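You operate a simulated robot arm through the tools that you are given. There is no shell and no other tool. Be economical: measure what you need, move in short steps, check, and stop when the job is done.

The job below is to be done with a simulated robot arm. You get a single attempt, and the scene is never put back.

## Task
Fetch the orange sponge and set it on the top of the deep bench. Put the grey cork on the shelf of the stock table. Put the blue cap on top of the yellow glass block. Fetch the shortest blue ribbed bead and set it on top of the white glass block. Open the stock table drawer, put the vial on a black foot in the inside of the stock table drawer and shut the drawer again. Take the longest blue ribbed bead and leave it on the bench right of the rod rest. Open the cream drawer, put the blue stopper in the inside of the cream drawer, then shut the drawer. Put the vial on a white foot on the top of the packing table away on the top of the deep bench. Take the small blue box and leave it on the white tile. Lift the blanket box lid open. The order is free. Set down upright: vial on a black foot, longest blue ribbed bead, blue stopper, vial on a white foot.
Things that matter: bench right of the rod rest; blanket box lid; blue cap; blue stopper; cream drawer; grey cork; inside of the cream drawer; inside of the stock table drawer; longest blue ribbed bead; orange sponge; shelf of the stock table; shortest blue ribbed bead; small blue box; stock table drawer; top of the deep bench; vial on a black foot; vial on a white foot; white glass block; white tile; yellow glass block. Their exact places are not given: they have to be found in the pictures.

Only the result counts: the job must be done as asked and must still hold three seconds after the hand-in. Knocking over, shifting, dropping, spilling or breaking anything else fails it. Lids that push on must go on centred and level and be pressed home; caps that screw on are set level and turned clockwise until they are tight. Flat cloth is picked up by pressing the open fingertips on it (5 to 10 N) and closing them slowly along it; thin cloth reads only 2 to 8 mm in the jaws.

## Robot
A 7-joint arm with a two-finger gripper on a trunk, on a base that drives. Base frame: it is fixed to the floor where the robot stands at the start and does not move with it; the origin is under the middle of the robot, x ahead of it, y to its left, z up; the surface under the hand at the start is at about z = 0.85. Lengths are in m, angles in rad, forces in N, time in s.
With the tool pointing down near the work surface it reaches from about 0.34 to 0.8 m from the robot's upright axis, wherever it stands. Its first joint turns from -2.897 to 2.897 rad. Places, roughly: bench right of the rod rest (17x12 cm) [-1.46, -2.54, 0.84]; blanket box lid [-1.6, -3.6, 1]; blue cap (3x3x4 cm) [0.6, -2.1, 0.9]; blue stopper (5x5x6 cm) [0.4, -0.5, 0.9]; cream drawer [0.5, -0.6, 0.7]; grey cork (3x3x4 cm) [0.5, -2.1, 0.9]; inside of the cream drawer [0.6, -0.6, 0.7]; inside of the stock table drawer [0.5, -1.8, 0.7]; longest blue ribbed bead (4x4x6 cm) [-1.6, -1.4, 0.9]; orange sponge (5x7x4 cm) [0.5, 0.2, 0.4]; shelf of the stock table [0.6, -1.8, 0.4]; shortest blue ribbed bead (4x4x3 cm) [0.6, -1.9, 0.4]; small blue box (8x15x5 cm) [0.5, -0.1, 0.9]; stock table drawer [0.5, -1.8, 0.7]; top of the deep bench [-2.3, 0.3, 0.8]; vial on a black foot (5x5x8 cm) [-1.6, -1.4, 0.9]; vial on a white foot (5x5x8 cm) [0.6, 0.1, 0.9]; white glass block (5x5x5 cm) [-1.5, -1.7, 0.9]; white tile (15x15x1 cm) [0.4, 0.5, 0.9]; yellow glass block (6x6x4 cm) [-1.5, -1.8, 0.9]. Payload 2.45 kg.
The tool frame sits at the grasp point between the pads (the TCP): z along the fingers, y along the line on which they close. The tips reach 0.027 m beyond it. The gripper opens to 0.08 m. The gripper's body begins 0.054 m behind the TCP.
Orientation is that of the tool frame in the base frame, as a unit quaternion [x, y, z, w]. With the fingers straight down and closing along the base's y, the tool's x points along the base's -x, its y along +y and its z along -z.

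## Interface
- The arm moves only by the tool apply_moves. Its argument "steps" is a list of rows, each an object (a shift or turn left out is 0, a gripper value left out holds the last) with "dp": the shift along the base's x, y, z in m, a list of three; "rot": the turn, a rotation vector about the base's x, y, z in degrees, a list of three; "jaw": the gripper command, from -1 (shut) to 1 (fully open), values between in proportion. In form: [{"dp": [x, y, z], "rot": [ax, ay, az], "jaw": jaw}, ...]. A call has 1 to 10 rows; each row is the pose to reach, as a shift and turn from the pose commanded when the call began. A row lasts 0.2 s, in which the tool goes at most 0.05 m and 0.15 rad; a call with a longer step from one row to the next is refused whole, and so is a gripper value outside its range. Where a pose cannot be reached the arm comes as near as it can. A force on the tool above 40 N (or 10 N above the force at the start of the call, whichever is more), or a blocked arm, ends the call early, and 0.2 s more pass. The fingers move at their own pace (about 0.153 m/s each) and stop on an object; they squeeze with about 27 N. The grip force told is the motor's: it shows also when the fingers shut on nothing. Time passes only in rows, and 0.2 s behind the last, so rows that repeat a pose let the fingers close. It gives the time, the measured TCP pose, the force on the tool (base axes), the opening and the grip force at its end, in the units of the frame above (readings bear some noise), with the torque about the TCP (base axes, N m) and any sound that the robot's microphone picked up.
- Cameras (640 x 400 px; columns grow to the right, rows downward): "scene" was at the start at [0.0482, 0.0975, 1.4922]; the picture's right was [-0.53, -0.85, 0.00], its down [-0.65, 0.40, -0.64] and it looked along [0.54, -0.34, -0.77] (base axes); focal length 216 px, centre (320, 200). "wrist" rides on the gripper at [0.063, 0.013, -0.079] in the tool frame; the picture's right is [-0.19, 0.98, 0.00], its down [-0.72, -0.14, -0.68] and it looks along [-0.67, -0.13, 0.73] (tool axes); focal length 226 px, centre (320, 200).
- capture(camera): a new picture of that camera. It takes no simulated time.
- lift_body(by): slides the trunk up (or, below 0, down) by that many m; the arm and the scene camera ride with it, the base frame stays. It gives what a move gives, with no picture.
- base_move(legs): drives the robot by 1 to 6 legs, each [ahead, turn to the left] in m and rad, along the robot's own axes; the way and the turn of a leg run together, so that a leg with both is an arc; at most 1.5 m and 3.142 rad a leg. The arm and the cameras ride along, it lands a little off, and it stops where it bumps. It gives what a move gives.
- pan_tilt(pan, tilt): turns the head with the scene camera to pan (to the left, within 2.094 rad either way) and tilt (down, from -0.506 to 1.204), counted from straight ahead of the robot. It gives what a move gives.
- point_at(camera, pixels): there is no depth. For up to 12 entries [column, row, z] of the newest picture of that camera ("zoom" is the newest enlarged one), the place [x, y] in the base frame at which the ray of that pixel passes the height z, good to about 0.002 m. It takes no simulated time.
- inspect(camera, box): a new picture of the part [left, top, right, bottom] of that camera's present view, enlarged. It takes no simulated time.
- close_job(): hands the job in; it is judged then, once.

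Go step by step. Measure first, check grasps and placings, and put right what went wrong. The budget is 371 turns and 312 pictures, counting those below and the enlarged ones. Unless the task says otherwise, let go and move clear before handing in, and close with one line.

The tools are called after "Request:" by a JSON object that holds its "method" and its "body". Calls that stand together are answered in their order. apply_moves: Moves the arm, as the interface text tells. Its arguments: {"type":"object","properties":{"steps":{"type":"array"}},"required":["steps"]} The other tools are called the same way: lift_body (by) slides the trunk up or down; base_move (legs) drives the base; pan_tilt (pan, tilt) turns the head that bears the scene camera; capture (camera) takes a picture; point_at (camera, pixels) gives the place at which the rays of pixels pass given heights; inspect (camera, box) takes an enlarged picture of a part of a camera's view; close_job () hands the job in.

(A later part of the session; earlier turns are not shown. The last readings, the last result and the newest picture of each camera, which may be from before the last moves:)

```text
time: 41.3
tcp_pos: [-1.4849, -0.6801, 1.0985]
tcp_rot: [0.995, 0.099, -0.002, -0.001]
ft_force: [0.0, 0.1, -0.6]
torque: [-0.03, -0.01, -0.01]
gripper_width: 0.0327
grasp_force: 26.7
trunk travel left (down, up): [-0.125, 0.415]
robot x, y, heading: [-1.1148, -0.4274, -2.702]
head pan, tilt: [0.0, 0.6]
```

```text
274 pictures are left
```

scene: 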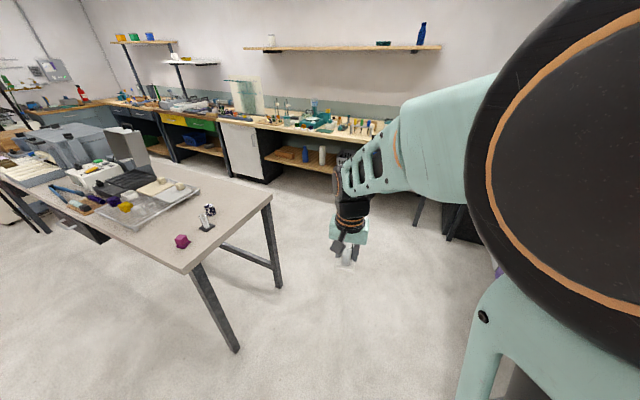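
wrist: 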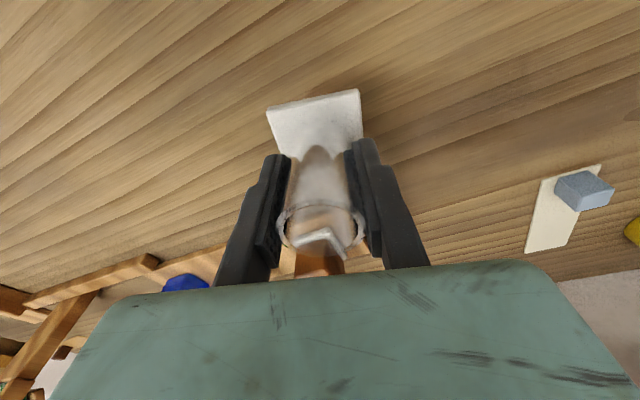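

Request:
{"method": "base_move", "body": {"legs": [[0, -0.08], [0.57, 0], [0, -1.93]]}}

Request:
{"method": "pan_tilt", "body": {"pan": 0.3, "tilt": 0.8}}

Request:
{"method": "capture", "body": {"camera": "scene"}}

Request:
{"method": "capture", "body": {"camera": "wrist"}}

```text
time: 49.8
tcp_pos: [-1.7291, -0.1846, 1.0977]
tcp_rot: [-0.625, 0.78, 0.001, 0.001]
ft_force: [-0.7, -0.5, 0.1]
torque: [0.03, 0.01, 0.04]
gripper_width: 0.0328
grasp_force: 27.2
trunk travel left (down, up): [-0.125, 0.415]
robot x, y, heading: [-1.6474, -0.6297, 1.593]
head pan, tilt: [0.0, 0.6]
```

```text
time: 50.6
tcp_pos: [-1.727, -0.1849, 1.0938]
tcp_rot: [-0.624, 0.781, -0.003, -0.001]
ft_force: [0.0, -0.2, 0.1]
torque: [0.01, 0.01, -0.02]
gripper_width: 0.0327
grasp_force: 27.3
trunk travel left (down, up): [-0.125, 0.415]
robot x, y, heading: [-1.6437, -0.6305, 1.593]
head pan, tilt: [0.3, 0.799]
```

```text
273 pictures are left
```

scene: 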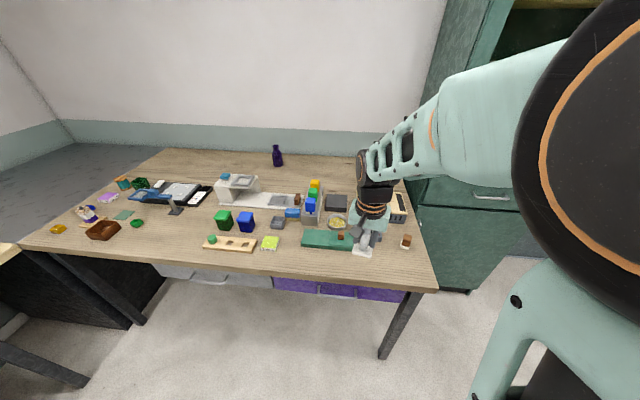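

```text
272 pictures are left
```

wrist: 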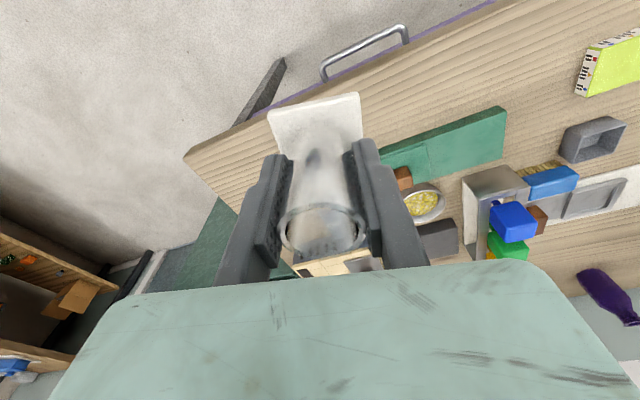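

Request:
{"method": "inspect", "body": {"camera": "scene", "box": [20, 150, 440, 300]}}

Request:
{"method": "point_at", "body": {"camera": "scene", "pixels": [[436, 288, 0.84], [22, 248, 0.84], [240, 272, 0.84], [175, 240, 0.84], [160, 255, 0.84], [203, 247, 0.84], [279, 245, 0.84], [302, 245, 0.84], [290, 265, 0.84], [270, 180, 0.84], [320, 170, 0.84], [350, 248, 0.84]]}}

```text
1.52 times, centred on (230, 225) of scene
```

zoom: 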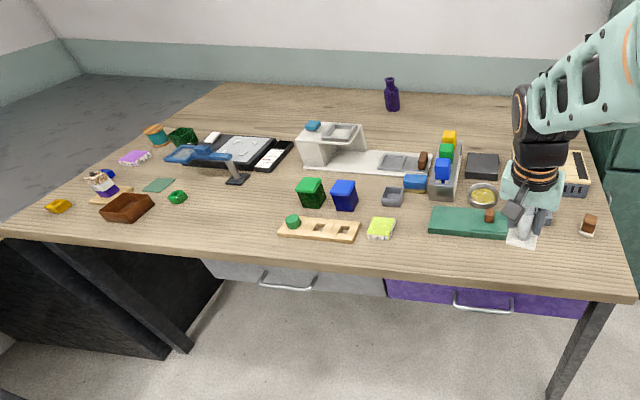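

```text
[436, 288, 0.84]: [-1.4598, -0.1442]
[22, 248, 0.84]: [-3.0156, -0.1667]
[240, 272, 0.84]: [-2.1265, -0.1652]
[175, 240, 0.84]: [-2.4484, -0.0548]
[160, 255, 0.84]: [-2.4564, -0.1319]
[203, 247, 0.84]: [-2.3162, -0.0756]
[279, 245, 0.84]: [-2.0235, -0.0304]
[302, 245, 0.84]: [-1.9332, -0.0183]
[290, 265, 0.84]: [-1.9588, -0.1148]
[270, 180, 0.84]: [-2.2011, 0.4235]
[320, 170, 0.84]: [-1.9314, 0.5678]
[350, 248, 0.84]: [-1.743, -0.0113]
```

The front strip between the yellow tag (x≈−2.02) and green mat (x≈−1.93) at y≈−0.09 is free; I'll move the vial above (−1.95, −0.09).

Request:
{"method": "apply_moves", "body": {"steps": [{"dp": [-0.045, 0.02, 0]}, {"dp": [-0.09, 0.04, 0]}, {"dp": [-0.135, 0.06, 0]}, {"dp": [-0.18, 0.08, 0]}, {"dp": [-0.223, 0.095, 0]}, {"dp": [-0.223, 0.095, -0.045]}, {"dp": [-0.223, 0.095, -0.09]}, {"dp": [-0.223, 0.095, -0.135]}]}}

Request:
{"method": "inspect", "body": {"camera": "scene", "box": [200, 200, 360, 300]}}

Request:
{"method": "capture", "body": {"camera": "wrist"}}

```text
time: 52.4
tcp_pos: [-1.9532, -0.0917, 0.9624]
tcp_rot: [-0.625, 0.78, 0.001, 0.001]
ft_force: [0.4, -0.4, -1.3]
torque: [-0.01, 0.0, -0.01]
gripper_width: 0.0327
grasp_force: 27.2
trunk travel left (down, up): [-0.125, 0.415]
robot x, y, heading: [-1.6464, -0.6283, 1.593]
head pan, tilt: [0.3, 0.799]
```

```text
4.00 times, centred on (280, 250) of scene
```

zoom: 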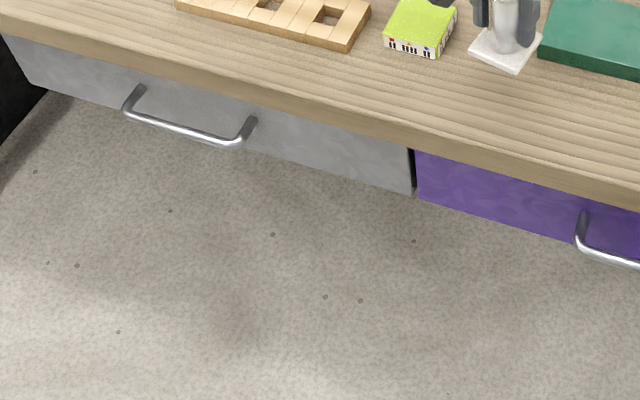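

```text
269 pictures are left
```

wrist: 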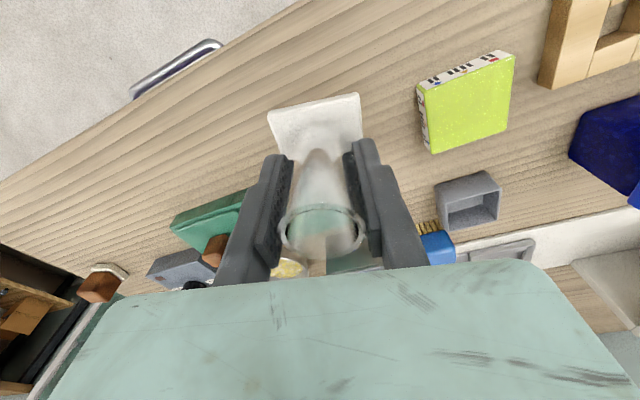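

Request:
{"method": "apply_moves", "body": {"steps": [{"dp": [0, -0.008, -0.03]}, {"dp": [0, -0.008, -0.055]}, {"dp": [0, -0.008, -0.06]}]}}

Request:
{"method": "inspect", "body": {"camera": "scene", "box": [240, 210, 360, 290]}}

```text
time: 53.2
tcp_pos: [-1.9512, -0.0984, 0.9018]
tcp_rot: [-0.626, 0.78, 0.001, 0.001]
ft_force: [0.2, 0.0, -0.4]
torque: [-0.02, -0.02, -0.01]
gripper_width: 0.0327
grasp_force: 27.0
trunk travel left (down, up): [-0.125, 0.415]
robot x, y, heading: [-1.6484, -0.628, 1.595]
head pan, tilt: [0.3, 0.799]
```

```text
5.00 times, centred on (300, 250) of scene
```

zoom: 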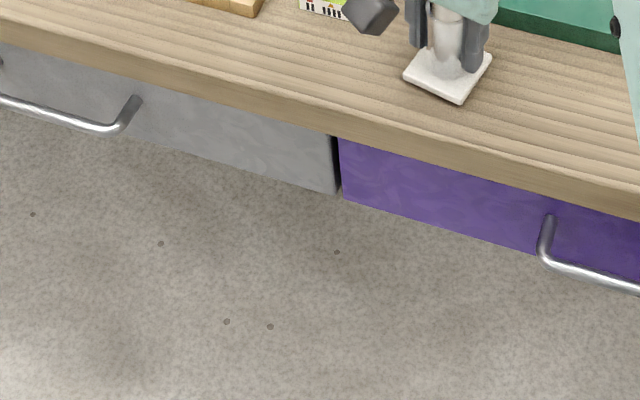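

Close to the surface. Creeping down until contact.

Request:
{"method": "apply_moves", "body": {"steps": [{"dp": [0, 0, -0.004]}, {"dp": [0, 0, -0.007]}, {"dp": [0, 0, -0.01]}]}}

```text
time: 54.0
tcp_pos: [-1.9529, -0.0986, 0.8946]
tcp_rot: [-0.625, 0.78, 0.003, 0.003]
ft_force: [-1.0, 1.0, 21.3]
torque: [0.04, 0.11, -0.05]
gripper_width: 0.033
grasp_force: 26.4
trunk travel left (down, up): [-0.125, 0.415]
robot x, y, heading: [-1.6469, -0.6265, 1.595]
head pan, tilt: [0.3, 0.799]
```

Contact made. Easing off and releasing, then rising straight up.

Request:
{"method": "apply_moves", "body": {"steps": [{"dp": [0, 0, 0.002]}, {"dp": [0, 0, 0.002], "jaw": 0.0}, {"dp": [0, 0, 0.002], "jaw": 0.5}, {"dp": [0, 0, 0.03], "jaw": 0.5}, {"dp": [0, 0, 0.07]}, {"dp": [0, 0, 0.11]}, {"dp": [0, -0.03, 0.15]}, {"dp": [0.03, -0.06, 0.17]}, {"dp": [0.07, -0.08, 0.19]}]}}

Request:
{"method": "inspect", "body": {"camera": "scene", "box": [200, 200, 360, 300]}}

```text
time: 56.0
tcp_pos: [-1.881, -0.1786, 1.0841]
tcp_rot: [-0.626, 0.78, 0.0, 0.001]
ft_force: [-0.2, 0.7, 0.5]
torque: [0.01, -0.01, -0.01]
gripper_width: 0.06
grasp_force: 0.0
trunk travel left (down, up): [-0.125, 0.415]
robot x, y, heading: [-1.6457, -0.6294, 1.593]
head pan, tilt: [0.3, 0.799]
```

```text
4.00 times, centred on (280, 250) of scene
```

zoom: 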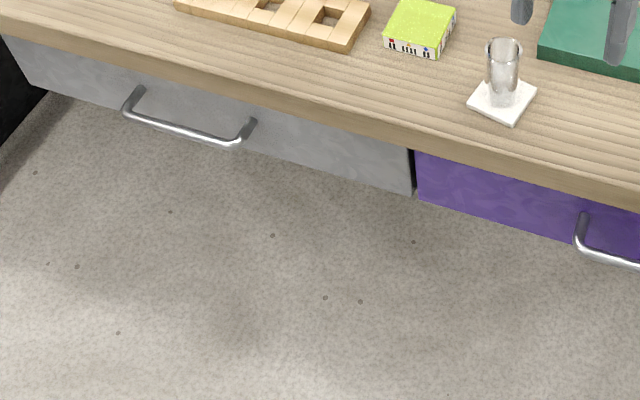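

Vial stands upright on the deep bench. Now I'll turn around to the grey table behind and look.

Request:
{"method": "base_move", "body": {"legs": [[0, -3.14]]}}

Request:
{"method": "pan_tilt", "body": {"pan": 0.4, "tilt": 0.7}}

Request:
{"method": "capture", "body": {"camera": "scene"}}

Request:
{"method": "capture", "body": {"camera": "wrist"}}

```text
time: 64.0
tcp_pos: [-1.4271, -1.0889, 1.0832]
tcp_rot: [0.792, 0.611, -0.002, 0.0]
ft_force: [-0.7, -0.7, -0.3]
torque: [-0.02, -0.05, -0.01]
gripper_width: 0.0601
grasp_force: 0.1
trunk travel left (down, up): [-0.125, 0.415]
robot x, y, heading: [-1.645, -0.63, -1.586]
head pan, tilt: [0.3, 0.799]
```

```text
time: 64.7
tcp_pos: [-1.4276, -1.0884, 1.0828]
tcp_rot: [0.793, 0.61, -0.002, 0.0]
ft_force: [0.5, -0.1, 0.2]
torque: [-0.01, 0.01, 0.02]
gripper_width: 0.0601
grasp_force: 0.1
trunk travel left (down, up): [-0.125, 0.415]
robot x, y, heading: [-1.6446, -0.6295, -1.589]
head pan, tilt: [0.4, 0.7]
```

```text
266 pictures are left
```

scene: 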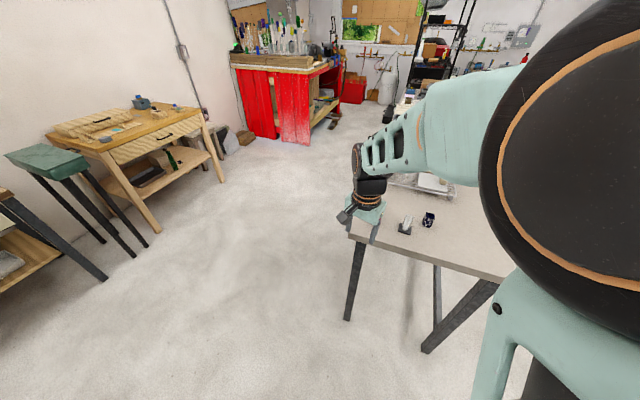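

```text
265 pictures are left
```

wrist: 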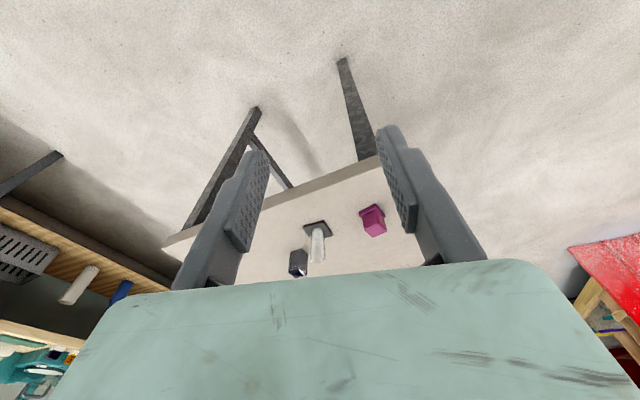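

Request:
{"method": "inspect", "body": {"camera": "scene", "box": [340, 160, 480, 260]}}

Request:
{"method": "inspect", "body": {"camera": "wrist", "box": [240, 150, 420, 280]}}

Request:
{"method": "inspect", "body": {"camera": "scene", "box": [20, 80, 240, 220]}}

Request:
{"method": "point_at", "body": {"camera": "scene", "pixels": [[403, 230, 0.84], [428, 226, 0.84], [350, 236, 0.84], [500, 280, 0.84], [100, 155, 0.85], [200, 110, 0.85]]}}

```text
4.00 times, centred on (410, 210) of scene
```

zoom: 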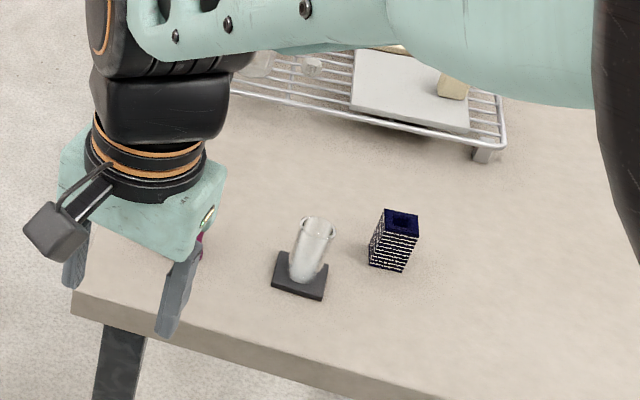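

```text
3.08 times, centred on (330, 215) of wrist
```

zoom: 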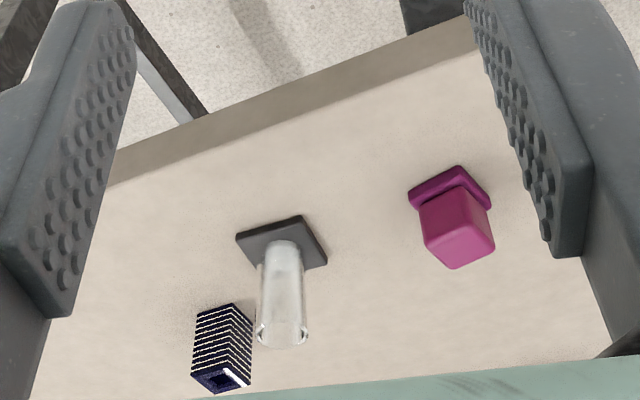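

```text
2.86 times, centred on (130, 150) of scene
```

zoom: 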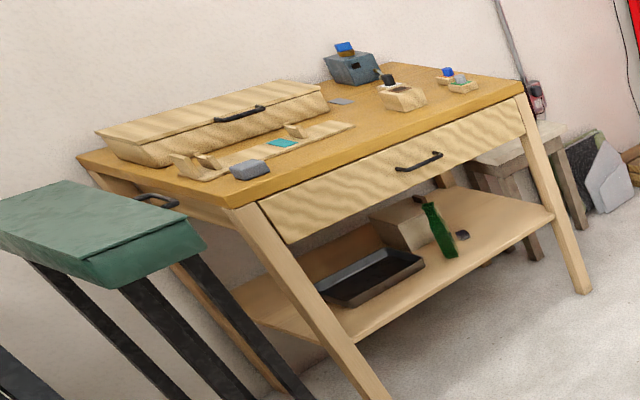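

```text
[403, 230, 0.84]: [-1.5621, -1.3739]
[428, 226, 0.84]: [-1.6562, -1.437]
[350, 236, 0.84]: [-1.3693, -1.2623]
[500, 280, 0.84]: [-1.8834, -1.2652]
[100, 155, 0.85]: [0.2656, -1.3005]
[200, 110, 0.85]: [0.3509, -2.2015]
```

The longest ribbed bead stands at about (−1.656, −1.437) on the grey table next to the black-foot vial. I'll drive 0.2 m closer and measure.

Request:
{"method": "base_move", "body": {"legs": [[0.2, 0]]}}

Request:
{"method": "apply_moves", "body": {"steps": [{"dp": [-0.04, 0.02, 0], "rot": [0, 0, 4]}, {"dp": [-0.08, 0.03, 0], "rot": [0, 0, 8]}, {"dp": [-0.12, 0.03, 0], "rot": [0, 0, 12]}, {"dp": [-0.16, 0.02, 0], "rot": [0, 0, 15]}, {"dp": [-0.2, 0.0, 0], "rot": [0, 0, 15]}]}}

Request:
{"method": "capture", "body": {"camera": "wrist"}}

```text
time: 66.3
tcp_pos: [-1.4272, -1.288, 1.0826]
tcp_rot: [0.791, 0.612, -0.002, 0.0]
ft_force: [0.4, 0.5, -1.1]
torque: [0.03, 0.0, 0.0]
gripper_width: 0.0601
grasp_force: 0.2
trunk travel left (down, up): [-0.125, 0.415]
robot x, y, heading: [-1.647, -0.8286, -1.585]
head pan, tilt: [0.4, 0.7]
```

```text
time: 67.5
tcp_pos: [-1.628, -1.288, 1.0854]
tcp_rot: [0.703, 0.711, -0.002, 0.002]
ft_force: [0.3, -0.5, 1.9]
torque: [-0.03, -0.01, 0.0]
gripper_width: 0.0597
grasp_force: 0.0
trunk travel left (down, up): [-0.125, 0.415]
robot x, y, heading: [-1.6474, -0.8229, -1.581]
head pan, tilt: [0.4, 0.7]
```

```text
261 pictures are left
```

wrist: 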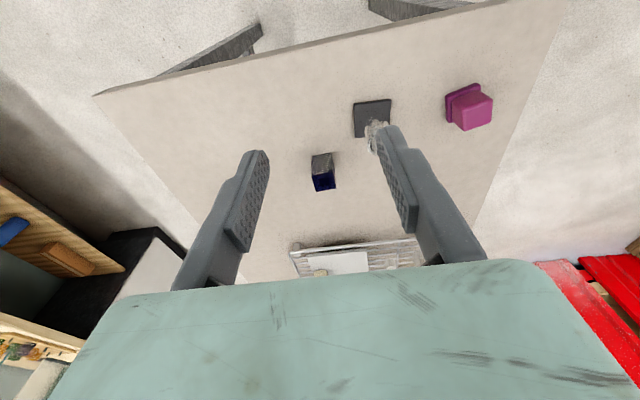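

Request:
{"method": "inspect", "body": {"camera": "wrist", "box": [260, 70, 420, 210]}}

Request:
{"method": "point_at", "body": {"camera": "wrist", "pixels": [[312, 155, 0.85], [333, 153, 0.85], [315, 191, 0.9], [336, 188, 0.9], [353, 104, 0.85], [390, 99, 0.85], [391, 130, 0.85], [358, 136, 0.85]]}}

```text
2.86 times, centred on (340, 140) of wrist
```

zoom: 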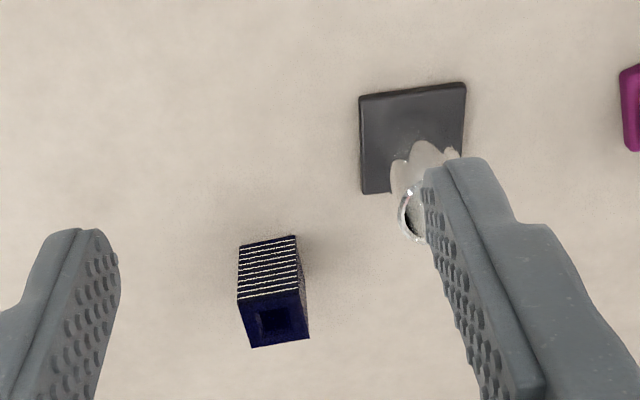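

```text
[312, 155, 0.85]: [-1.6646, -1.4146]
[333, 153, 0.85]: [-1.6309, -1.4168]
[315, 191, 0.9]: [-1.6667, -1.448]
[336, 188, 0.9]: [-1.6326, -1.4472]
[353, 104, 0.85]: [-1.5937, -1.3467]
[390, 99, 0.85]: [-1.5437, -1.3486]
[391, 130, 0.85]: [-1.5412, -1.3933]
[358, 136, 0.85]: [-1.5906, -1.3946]
```

Request:
{"method": "point_at", "body": {"camera": "zoom", "pixels": [[237, 300, 0.905], [302, 292, 0.905], [310, 338, 0.905], [250, 348, 0.905], [240, 246, 0.85], [297, 236, 0.85], [360, 97, 0.855], [466, 83, 0.855], [362, 194, 0.852]]}}

```text
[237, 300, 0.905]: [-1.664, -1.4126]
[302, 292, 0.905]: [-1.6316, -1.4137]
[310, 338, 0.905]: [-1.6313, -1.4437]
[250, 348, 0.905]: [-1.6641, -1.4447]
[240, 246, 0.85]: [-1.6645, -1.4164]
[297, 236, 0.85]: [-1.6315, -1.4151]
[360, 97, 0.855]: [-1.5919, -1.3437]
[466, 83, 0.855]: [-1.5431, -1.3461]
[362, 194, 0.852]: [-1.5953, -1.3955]
```

Bead centre is (−1.648, −1.429), square to the base axes, top ≈0.908. Hand already closes along x; moving over and down.

Request:
{"method": "apply_moves", "body": {"steps": [{"dp": [-0.01, -0.045, -0.02]}, {"dp": [-0.02, -0.09, -0.04]}, {"dp": [-0.02, -0.135, -0.06]}, {"dp": [-0.02, -0.141, -0.1]}, {"dp": [-0.02, -0.141, -0.14]}]}}

Request:
{"method": "capture", "body": {"camera": "wrist"}}

```text
refused: row 1 steps farther than a row can; nothing moved
```

```text
259 pictures are left
```

wrist: 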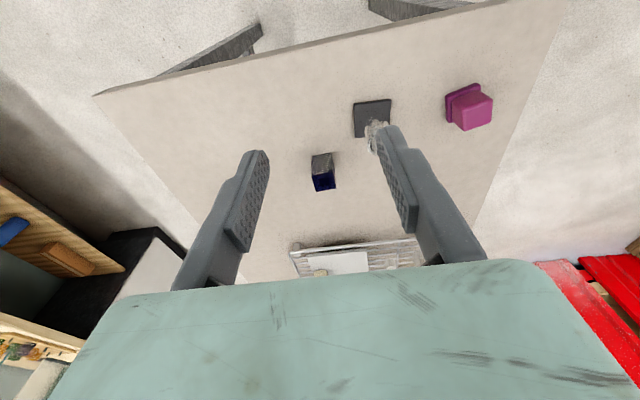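

Request:
{"method": "apply_moves", "body": {"steps": [{"dp": [-0.007, -0.045, -0.01]}, {"dp": [-0.014, -0.09, -0.02]}, {"dp": [-0.02, -0.13, -0.045]}, {"dp": [-0.02, -0.141, -0.09]}, {"dp": [-0.02, -0.141, -0.125]}]}}

Request:
{"method": "capture", "body": {"camera": "wrist"}}

```text
time: 68.7
tcp_pos: [-1.6476, -1.4285, 0.9572]
tcp_rot: [0.704, 0.71, -0.002, 0.001]
ft_force: [-0.1, -0.1, 0.1]
torque: [-0.02, 0.01, 0.0]
gripper_width: 0.0601
grasp_force: 0.0
trunk travel left (down, up): [-0.125, 0.415]
robot x, y, heading: [-1.6459, -0.8276, -1.584]
head pan, tilt: [0.4, 0.7]
```

```text
258 pictures are left
```

wrist: 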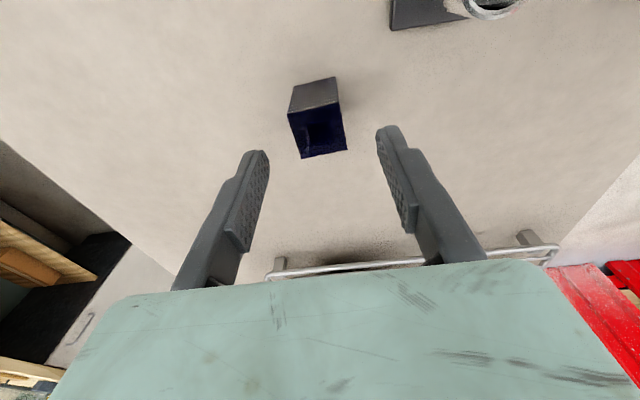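

Centred. Descending and gripping.

Request:
{"method": "apply_moves", "body": {"steps": [{"dp": [0, 0, -0.04]}, {"dp": [0, 0, -0.065]}, {"dp": [0, 0, -0.065], "jaw": -0.2}, {"dp": [0, 0, -0.065], "jaw": -1}, {"dp": [0, 0, -0.065]}, {"dp": [0, 0, -0.045]}, {"dp": [0, 0, 0]}]}}

Request:
{"method": "capture", "body": {"camera": "wrist"}}

```text
time: 70.3
tcp_pos: [-1.6454, -1.4268, 0.9571]
tcp_rot: [0.705, 0.709, -0.002, 0.0]
ft_force: [-0.2, 0.6, -1.3]
torque: [-0.01, -0.01, 0.0]
gripper_width: 0.0316
grasp_force: 27.2
trunk travel left (down, up): [-0.125, 0.415]
robot x, y, heading: [-1.6495, -0.8304, -1.583]
head pan, tilt: [0.4, 0.7]
```

```text
257 pictures are left
```

wrist: 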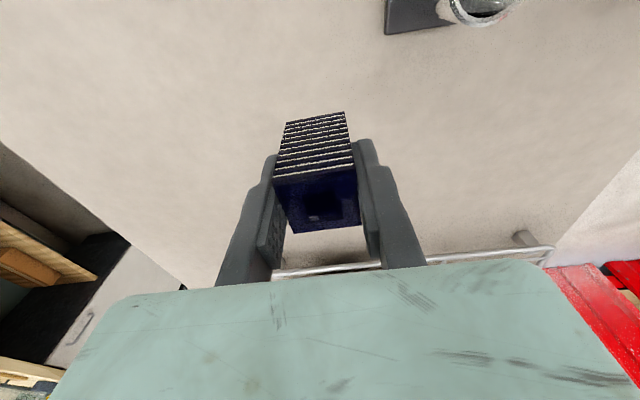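

Bead held at 3.2 cm. Raising, retracting, then driving round the table's east side.

Request:
{"method": "apply_moves", "body": {"steps": [{"dp": [0, 0.01, 0.045]}, {"dp": [0, 0.04, 0.08]}, {"dp": [0, 0.08, 0.105]}, {"dp": [0, 0.12, 0.13]}, {"dp": [0, 0.16, 0.15]}]}}

```text
time: 71.5
tcp_pos: [-1.6481, -1.2662, 1.106]
tcp_rot: [0.705, 0.709, -0.002, 0.001]
ft_force: [0.6, 0.1, -2.0]
torque: [-0.03, 0.02, -0.05]
gripper_width: 0.0311
grasp_force: 27.2
trunk travel left (down, up): [-0.125, 0.415]
robot x, y, heading: [-1.6504, -0.8265, -1.58]
head pan, tilt: [0.4, 0.7]
```

Request:
{"method": "base_move", "body": {"legs": [[-0.15, 0], [0, 1.58], [0.85, 0], [0, -1.57]]}}

Request:
{"method": "pan_tilt", "body": {"pan": -0.6, "tilt": 0.5}}

Request:
{"method": "capture", "body": {"camera": "scene"}}

Request:
{"method": "pan_tilt", "body": {"pan": 0.4, "tilt": 0.5}}

Request:
{"method": "capture", "body": {"camera": "scene"}}

```text
time: 84.8
tcp_pos: [-0.7988, -1.1487, 1.107]
tcp_rot: [0.715, 0.7, -0.002, 0.001]
ft_force: [0.3, 0.5, -2.2]
torque: [-0.01, -0.01, 0.0]
gripper_width: 0.0313
grasp_force: 27.0
trunk travel left (down, up): [-0.125, 0.415]
robot x, y, heading: [-0.7881, -0.7067, -1.611]
head pan, tilt: [0.4, 0.7]
```

```text
time: 86.1
tcp_pos: [-0.7997, -1.1481, 1.1044]
tcp_rot: [0.715, 0.699, 0.0, -0.001]
ft_force: [-0.3, -0.6, -1.9]
torque: [-0.03, -0.01, 0.02]
gripper_width: 0.0315
grasp_force: 27.1
trunk travel left (down, up): [-0.125, 0.415]
robot x, y, heading: [-0.7869, -0.7042, -1.607]
head pan, tilt: [-0.6, 0.499]
```

```text
256 pictures are left
```

scene: 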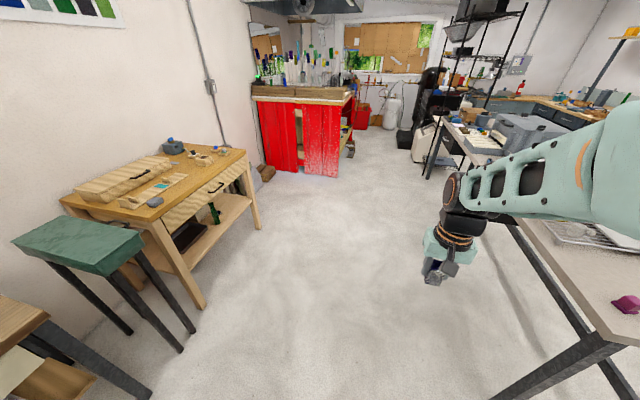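

```text
time: 87.3
tcp_pos: [-0.7981, -1.1482, 1.1067]
tcp_rot: [0.713, 0.701, -0.003, 0.001]
ft_force: [-0.1, 0.0, -1.1]
torque: [0.03, -0.01, 0.04]
gripper_width: 0.0312
grasp_force: 26.9
trunk travel left (down, up): [-0.125, 0.415]
robot x, y, heading: [-0.7884, -0.7106, -1.61]
head pan, tilt: [0.4, 0.499]
```

```text
255 pictures are left
```

scene: 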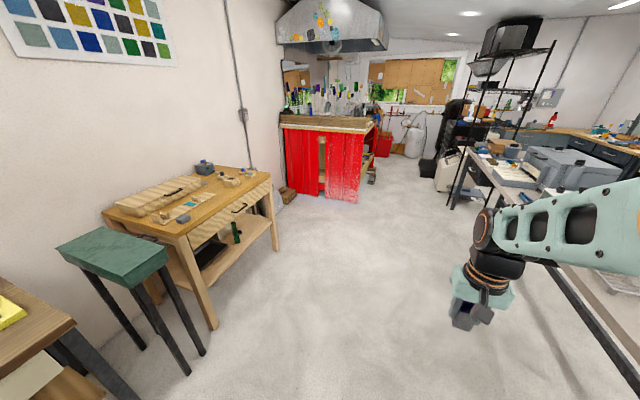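

Aisle is clear. Driving south 1.8 m and turning right to face the table.

Request:
{"method": "base_move", "body": {"legs": [[0.9, 0.02], [0.9, 0.02], [0, -1.53]]}}

Request:
{"method": "pan_tilt", "body": {"pan": 0.35, "tilt": 0.7}}

Request:
{"method": "capture", "body": {"camera": "scene"}}

```text
time: 100.4
tcp_pos: [-1.2886, -2.5218, 1.1061]
tcp_rot: [1.0, -0.001, -0.002, -0.001]
ft_force: [0.5, 0.3, -1.3]
torque: [-0.01, -0.02, 0.05]
gripper_width: 0.0311
grasp_force: 27.1
trunk travel left (down, up): [-0.125, 0.415]
robot x, y, heading: [-0.8473, -2.5246, 3.116]
head pan, tilt: [0.4, 0.499]
```

```text
time: 101.1
tcp_pos: [-1.2889, -2.5214, 1.106]
tcp_rot: [1.0, -0.001, -0.002, 0.0]
ft_force: [0.2, 0.4, -0.7]
torque: [0.02, 0.0, 0.01]
gripper_width: 0.0314
grasp_force: 27.1
trunk travel left (down, up): [-0.125, 0.415]
robot x, y, heading: [-0.8486, -2.5254, 3.124]
head pan, tilt: [0.351, 0.7]
```

```text
254 pictures are left
```

scene: 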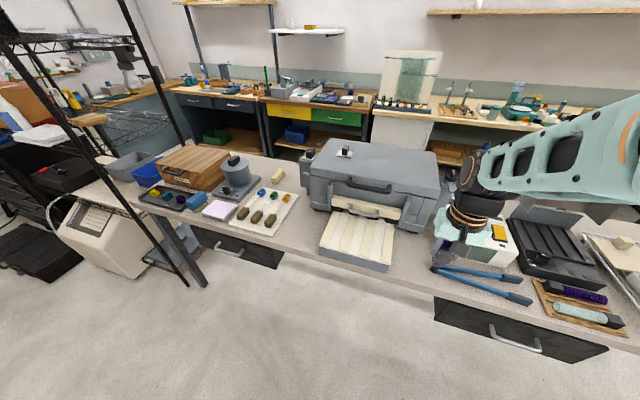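

Request:
{"method": "inspect", "body": {"camera": "scene", "box": [290, 180, 590, 340]}}

Request:
{"method": "point_at", "body": {"camera": "scene", "pixels": [[319, 255, 0.85], [390, 270, 0.85], [397, 235, 0.85], [430, 270, 0.85], [445, 295, 0.85], [415, 260, 0.85], [530, 300, 0.85], [435, 205, 0.85]]}}

Request:
{"method": "capture", "body": {"camera": "wrist"}}

```text
2.13 times, centred on (440, 260) of scene
```

zoom: 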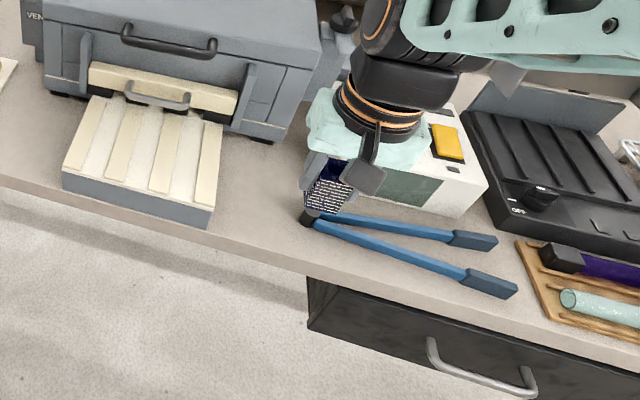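

```text
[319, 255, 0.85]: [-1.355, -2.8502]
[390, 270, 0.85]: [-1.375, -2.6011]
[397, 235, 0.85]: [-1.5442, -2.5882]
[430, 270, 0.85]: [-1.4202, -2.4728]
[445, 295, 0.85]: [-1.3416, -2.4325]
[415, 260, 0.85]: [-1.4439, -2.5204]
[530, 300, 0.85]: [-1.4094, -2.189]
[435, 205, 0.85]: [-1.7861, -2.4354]
```

```text
252 pictures are left
```

wrist: 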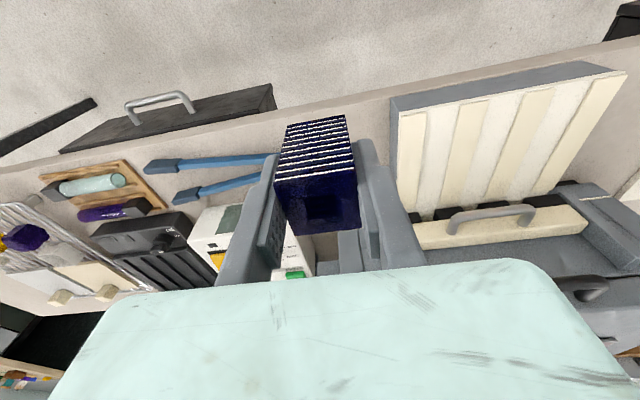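

The ribbed cream block in front of the kiln ends at y≈−2.60 and the pliers begin at y≈−2.47, so the free area at (−1.46, −2.54) is the target. Moving above it.

Request:
{"method": "apply_moves", "body": {"steps": [{"dp": [-0.045, -0.005, 0]}, {"dp": [-0.09, -0.01, 0]}, {"dp": [-0.135, -0.015, 0]}, {"dp": [-0.168, -0.0186, -0.03]}, {"dp": [-0.168, -0.0186, -0.075]}, {"dp": [-0.168, -0.0186, -0.12]}, {"dp": [-0.168, -0.0186, -0.16]}]}}

Request:
{"method": "capture", "body": {"camera": "wrist"}}

Request:
{"method": "inspect", "body": {"camera": "scene", "box": [290, 180, 590, 340]}}

```text
time: 102.7
tcp_pos: [-1.4586, -2.5389, 0.9452]
tcp_rot: [1.0, -0.001, -0.002, -0.002]
ft_force: [-0.2, 0.8, -0.6]
torque: [-0.02, 0.01, -0.02]
gripper_width: 0.0315
grasp_force: 27.4
trunk travel left (down, up): [-0.125, 0.415]
robot x, y, heading: [-0.8483, -2.5274, 3.121]
head pan, tilt: [0.351, 0.7]
```

```text
251 pictures are left
```

wrist: 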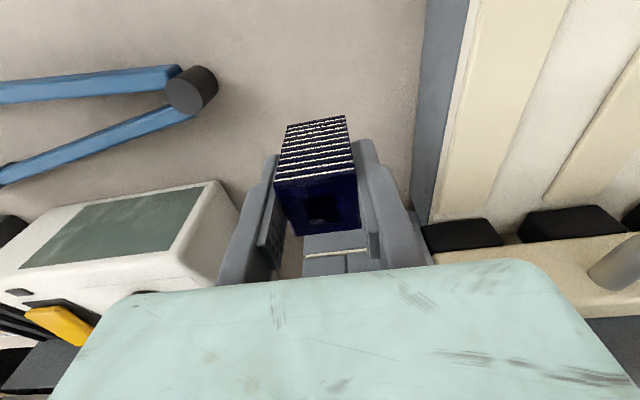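

```text
2.13 times, centred on (440, 260) of scene
```

zoom: 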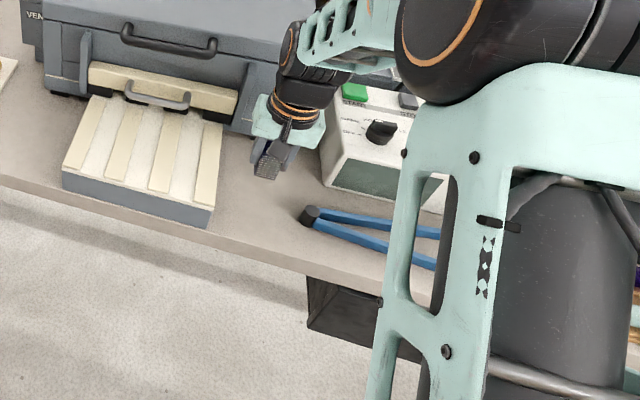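

Request:
{"method": "apply_moves", "body": {"steps": [{"dp": [0, 0, -0.03]}, {"dp": [0, 0, -0.046]}, {"dp": [0, 0, -0.05]}, {"dp": [0, 0, -0.053]}]}}

```text
time: 103.7
tcp_pos: [-1.4569, -2.5393, 0.8945]
tcp_rot: [1.0, -0.001, -0.001, -0.001]
ft_force: [-0.1, 0.0, -1.1]
torque: [-0.01, 0.0, -0.03]
gripper_width: 0.0311
grasp_force: 27.0
trunk travel left (down, up): [-0.125, 0.415]
robot x, y, heading: [-0.8469, -2.5236, 3.123]
head pan, tilt: [0.351, 0.7]
```

Request:
{"method": "apply_moves", "body": {"steps": [{"dp": [0, 0, -0.002]}, {"dp": [0, 0, -0.004]}, {"dp": [0, 0, -0.004]}]}}

```text
time: 104.5
tcp_pos: [-1.4594, -2.5392, 0.891]
tcp_rot: [1.0, -0.001, -0.004, -0.001]
ft_force: [0.6, 3.2, 19.9]
torque: [-0.01, -0.28, 0.05]
gripper_width: 0.0309
grasp_force: 27.3
trunk travel left (down, up): [-0.125, 0.415]
robot x, y, heading: [-0.8507, -2.5275, 3.116]
head pan, tilt: [0.351, 0.7]
```

Contact at 20 N. Easing, releasing, and rising.

Request:
{"method": "apply_moves", "body": {"steps": [{"dp": [0, 0, 0.0015]}, {"dp": [0, 0, 0.0015], "jaw": 0.0}, {"dp": [0, 0, 0.0015], "jaw": 0.3}, {"dp": [0, 0, 0.03]}, {"dp": [0, 0, 0.07]}, {"dp": [0.02, 0, 0.11]}, {"dp": [0.05, 0, 0.15]}, {"dp": [0.09, 0, 0.18]}, {"dp": [0.13, 0, 0.2]}, {"dp": [0.17, 0, 0.22]}]}}

Request:
{"method": "capture", "body": {"camera": "wrist"}}

Request:
{"method": "inspect", "body": {"camera": "scene", "box": [340, 190, 500, 310]}}

```text
time: 106.7
tcp_pos: [-1.2888, -2.5382, 1.1099]
tcp_rot: [1.0, -0.002, 0.002, -0.001]
ft_force: [-0.2, 0.1, 0.4]
torque: [-0.02, 0.0, -0.01]
gripper_width: 0.0519
grasp_force: 0.1
trunk travel left (down, up): [-0.125, 0.415]
robot x, y, heading: [-0.8494, -2.5204, 3.121]
head pan, tilt: [0.351, 0.7]
```

```text
249 pictures are left
```

wrist: 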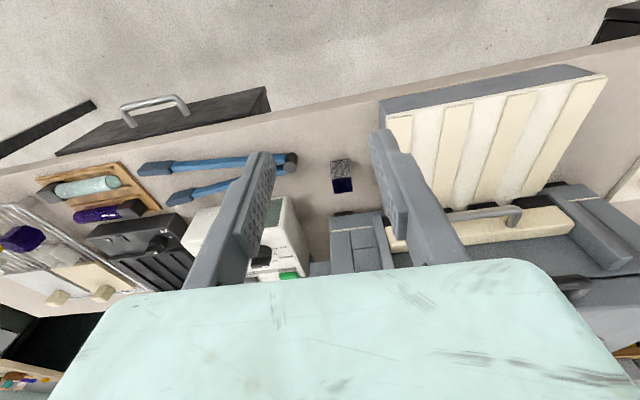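

```text
3.33 times, centred on (420, 250) of scene
```

zoom: 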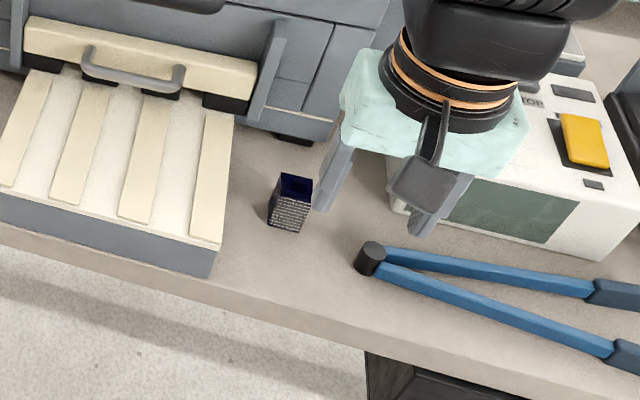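

Bead stands in place. Next, the blanket box lid near (−1.6, −3.6): the wooden box at (195,168) probably. I'll measure.

Request:
{"method": "point_at", "body": {"camera": "scene", "pixels": [[195, 168, 1.0], [195, 168, 0.9], [215, 192, 0.85], [160, 180, 0.85], [130, 168, 0.85]]}}

Request:
{"method": "pan_tilt", "body": {"pan": 0.9, "tilt": 0.5}}

Request:
{"method": "capture", "body": {"camera": "scene"}}

```text
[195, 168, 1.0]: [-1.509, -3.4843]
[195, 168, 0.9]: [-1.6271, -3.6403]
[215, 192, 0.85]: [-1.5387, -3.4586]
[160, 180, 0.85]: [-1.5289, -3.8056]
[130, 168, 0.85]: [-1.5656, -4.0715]
```

```text
time: 107.7
tcp_pos: [-1.2894, -2.5379, 1.1113]
tcp_rot: [1.0, -0.001, -0.002, -0.001]
ft_force: [0.5, -1.4, 0.1]
torque: [0.0, -0.02, 0.02]
gripper_width: 0.052
grasp_force: 0.2
trunk travel left (down, up): [-0.125, 0.415]
robot x, y, heading: [-0.849, -2.5225, 3.122]
head pan, tilt: [0.901, 0.499]
```

```text
247 pictures are left
```

scene: 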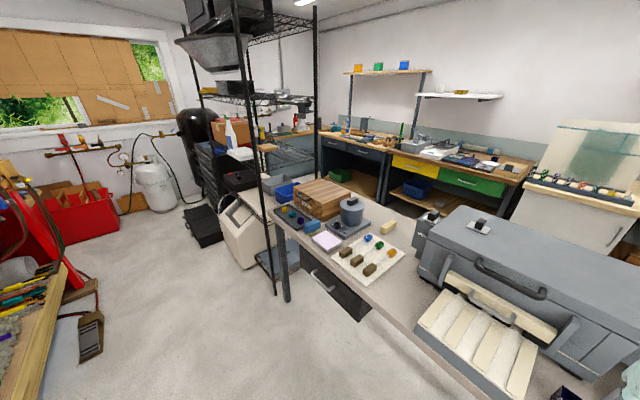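

Request:
{"method": "inspect", "body": {"camera": "scene", "box": [250, 160, 430, 290]}}

```text
3.08 times, centred on (340, 225) of scene
```

zoom: 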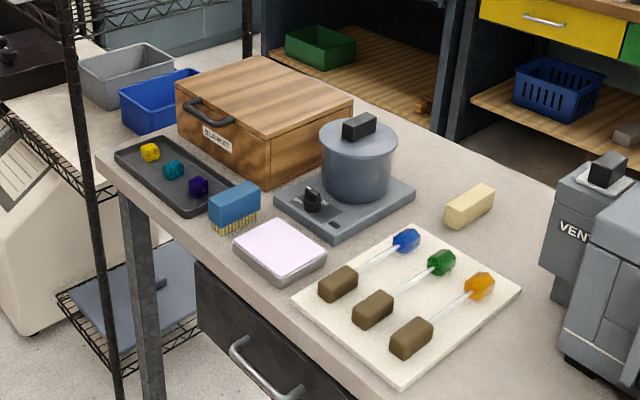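

The blanket box (labelled) has a lid handle on its east side. I need rack-post and box positions to find a standing spot.

Request:
{"method": "point_at", "body": {"camera": "scene", "pixels": [[274, 295, 0.0], [287, 302, 0.0], [303, 196, 1.0], [303, 196, 0.97], [294, 204, 0.97], [317, 200, 0.97], [321, 183, 1.0], [351, 191, 1.0], [326, 218, 0.85], [296, 206, 0.85], [275, 207, 0.85], [320, 229, 0.85]]}}

Request:
{"method": "pan_tilt", "body": {"pan": 1.2, "tilt": 0.7}}

Request:
{"method": "capture", "body": {"camera": "scene"}}

```text
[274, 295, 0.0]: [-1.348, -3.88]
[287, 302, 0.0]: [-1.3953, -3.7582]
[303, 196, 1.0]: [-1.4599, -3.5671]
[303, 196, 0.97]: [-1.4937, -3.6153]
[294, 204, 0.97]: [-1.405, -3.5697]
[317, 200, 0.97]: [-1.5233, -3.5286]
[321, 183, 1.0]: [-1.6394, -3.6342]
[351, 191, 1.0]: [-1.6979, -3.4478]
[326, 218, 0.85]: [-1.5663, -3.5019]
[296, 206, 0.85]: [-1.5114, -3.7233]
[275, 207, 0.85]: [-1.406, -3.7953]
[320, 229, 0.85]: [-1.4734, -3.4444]
```

```text
time: 108.5
tcp_pos: [-1.2884, -2.5371, 1.1113]
tcp_rot: [1.0, -0.001, -0.002, 0.0]
ft_force: [-0.6, -0.6, 0.5]
torque: [0.02, 0.0, 0.03]
gripper_width: 0.052
grasp_force: 0.1
trunk travel left (down, up): [-0.125, 0.415]
robot x, y, heading: [-0.852, -2.5255, 3.121]
head pan, tilt: [1.201, 0.7]
```

```text
245 pictures are left
```

scene: 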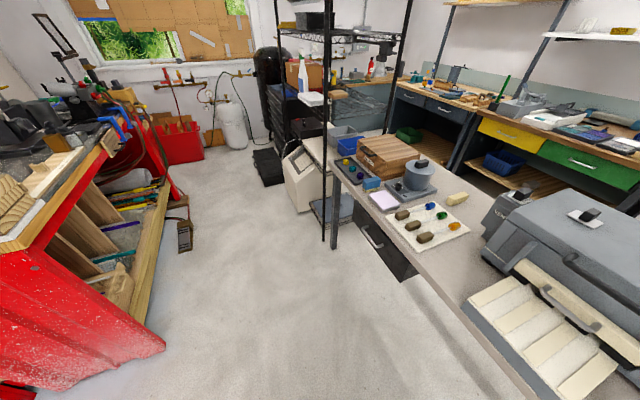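

Request:
{"method": "point_at", "body": {"camera": "scene", "pixels": [[163, 350, 0.0], [155, 312, 0.0], [178, 225, 0.0], [190, 252, 0.0], [323, 240, 0.0], [333, 248, 0.0], [115, 145, 0.85], [35, 250, 0.85], [255, 180, 0]]}}

```text
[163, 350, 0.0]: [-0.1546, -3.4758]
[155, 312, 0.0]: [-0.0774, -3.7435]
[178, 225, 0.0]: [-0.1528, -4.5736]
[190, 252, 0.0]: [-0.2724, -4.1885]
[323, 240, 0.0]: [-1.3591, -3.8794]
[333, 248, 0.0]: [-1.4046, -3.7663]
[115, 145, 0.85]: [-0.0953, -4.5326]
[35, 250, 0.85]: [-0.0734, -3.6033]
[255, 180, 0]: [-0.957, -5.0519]
```

Request:
{"method": "base_move", "body": {"legs": [[0, 1.59], [1.05, 0], [0, -1.58]]}}

Request:
{"method": "pan_tilt", "body": {"pan": 0.3, "tilt": 0.7}}

Request:
{"method": "capture", "body": {"camera": "scene"}}

Request:
{"method": "capture", "body": {"camera": "wrist"}}

```text
time: 121.8
tcp_pos: [-1.3099, -3.5842, 1.1114]
tcp_rot: [1.0, -0.001, -0.002, 0.0]
ft_force: [-0.6, 0.8, 0.6]
torque: [-0.01, 0.0, -0.01]
gripper_width: 0.0518
grasp_force: 0.0
trunk travel left (down, up): [-0.125, 0.415]
robot x, y, heading: [-0.8695, -3.5726, 3.123]
head pan, tilt: [1.201, 0.7]
```

```text
time: 123.0
tcp_pos: [-1.3098, -3.5846, 1.1112]
tcp_rot: [1.0, 0.0, -0.001, -0.001]
ft_force: [-0.4, -0.5, 0.4]
torque: [0.01, 0.0, 0.02]
gripper_width: 0.0519
grasp_force: 0.0
trunk travel left (down, up): [-0.125, 0.415]
robot x, y, heading: [-0.8677, -3.5716, 3.12]
head pan, tilt: [0.3, 0.7]
```

```text
244 pictures are left
```

scene: 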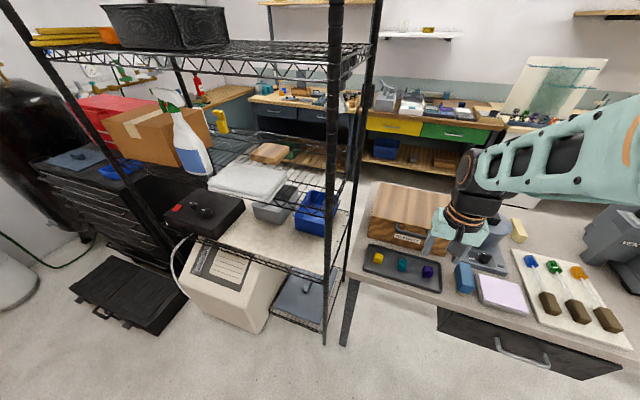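

```text
243 pictures are left
```

wrist: 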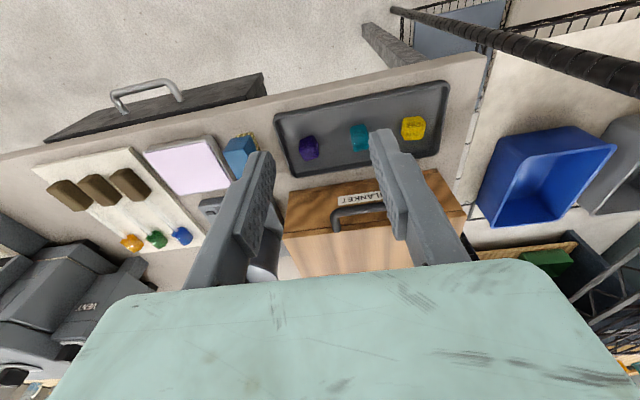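

Request:
{"method": "inspect", "body": {"camera": "wrist", "box": [270, 150, 490, 280]}}

Request:
{"method": "inspect", "body": {"camera": "scene", "box": [340, 160, 500, 290]}}

```text
2.91 times, centred on (380, 215) of wrist
```

zoom: 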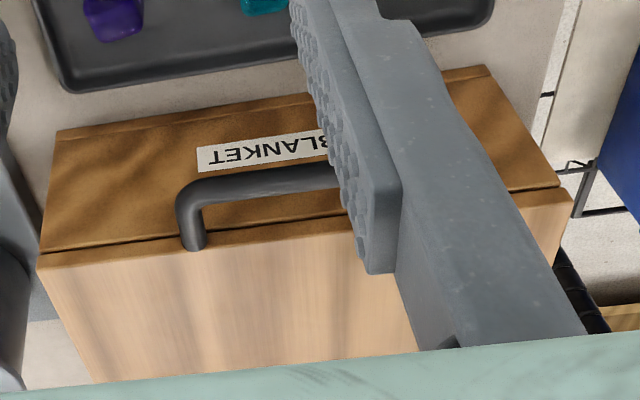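

```text
3.08 times, centred on (420, 225) of scene
```

zoom: 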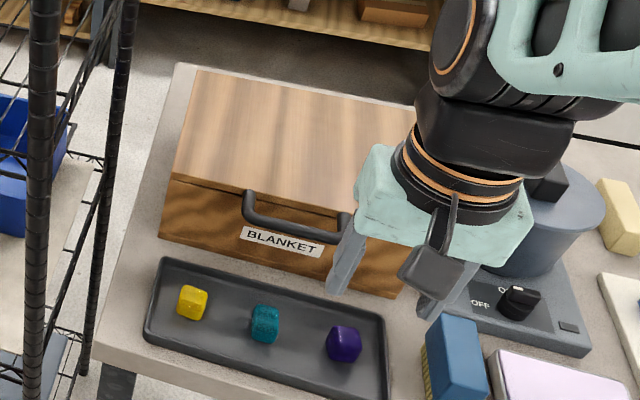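

Request:
{"method": "point_at", "body": {"camera": "zoom", "pixels": [[172, 178, 0.95], [172, 178, 0.97], [172, 178, 0.99], [172, 178, 1.01], [246, 200, 0.98], [250, 218, 0.98], [345, 240, 0.98], [196, 70, 0.99], [160, 240, 0.85]]}}

Request:
{"method": "point_at", "body": {"camera": "wrist", "pixels": [[466.6, 211.6, 0.95], [466.6, 211.6, 0.97], [466.6, 211.6, 0.99], [466.6, 211.6, 1.01], [284, 236, 0.97], [284, 236, 0.99], [333, 212, 0.98], [337, 228, 0.98]]}}

```text
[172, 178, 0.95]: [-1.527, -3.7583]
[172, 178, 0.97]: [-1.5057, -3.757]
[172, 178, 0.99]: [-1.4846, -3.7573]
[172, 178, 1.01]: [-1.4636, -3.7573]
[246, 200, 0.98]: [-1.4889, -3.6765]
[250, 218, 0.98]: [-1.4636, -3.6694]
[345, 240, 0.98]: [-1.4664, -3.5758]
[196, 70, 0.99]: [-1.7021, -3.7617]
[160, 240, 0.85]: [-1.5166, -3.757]
```

```text
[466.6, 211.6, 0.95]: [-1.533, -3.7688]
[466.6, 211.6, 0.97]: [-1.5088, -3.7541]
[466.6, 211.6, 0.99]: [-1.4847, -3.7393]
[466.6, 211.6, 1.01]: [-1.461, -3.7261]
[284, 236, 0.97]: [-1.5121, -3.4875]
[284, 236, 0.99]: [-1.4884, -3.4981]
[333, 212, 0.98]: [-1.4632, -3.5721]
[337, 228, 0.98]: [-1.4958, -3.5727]
```

Triangulated: lid front edge x≈−1.509, top z≈0.967, handle bar at x≈−1.48, y −3.57…−3.675. I'll turn the hand so the fingers close vertically and point west: first yaw.

Request:
{"method": "apply_moves", "body": {"steps": [{"rot": [0, 0, 8]}, {"dp": [0, -0.01, 0.01], "rot": [0, 0, 16]}, {"dp": [0, -0.02, 0.02], "rot": [0, 0, 24]}, {"dp": [0, -0.03, 0.03], "rot": [0, 0, 32]}, {"dp": [0, -0.038, 0.03], "rot": [0, 0, 40]}, {"dp": [0, -0.038, 0.03], "rot": [0, 0, 48]}, {"dp": [0, -0.038, 0.03], "rot": [0, 0, 56]}, {"dp": [0, -0.038, 0.03], "rot": [0, 0, 64]}, {"dp": [0, -0.038, 0.03], "rot": [0, 0, 72]}, {"dp": [0, -0.038, 0.03], "rot": [0, 0, 80]}]}}

```text
time: 125.2
tcp_pos: [-1.3103, -3.6241, 1.1336]
tcp_rot: [0.766, 0.643, 0.005, 0.006]
ft_force: [-0.6, -0.3, 0.4]
torque: [0.0, 0.0, 0.0]
gripper_width: 0.0521
grasp_force: 0.0
trunk travel left (down, up): [-0.125, 0.415]
robot x, y, heading: [-0.8672, -3.5708, 3.118]
head pan, tilt: [0.3, 0.7]
```

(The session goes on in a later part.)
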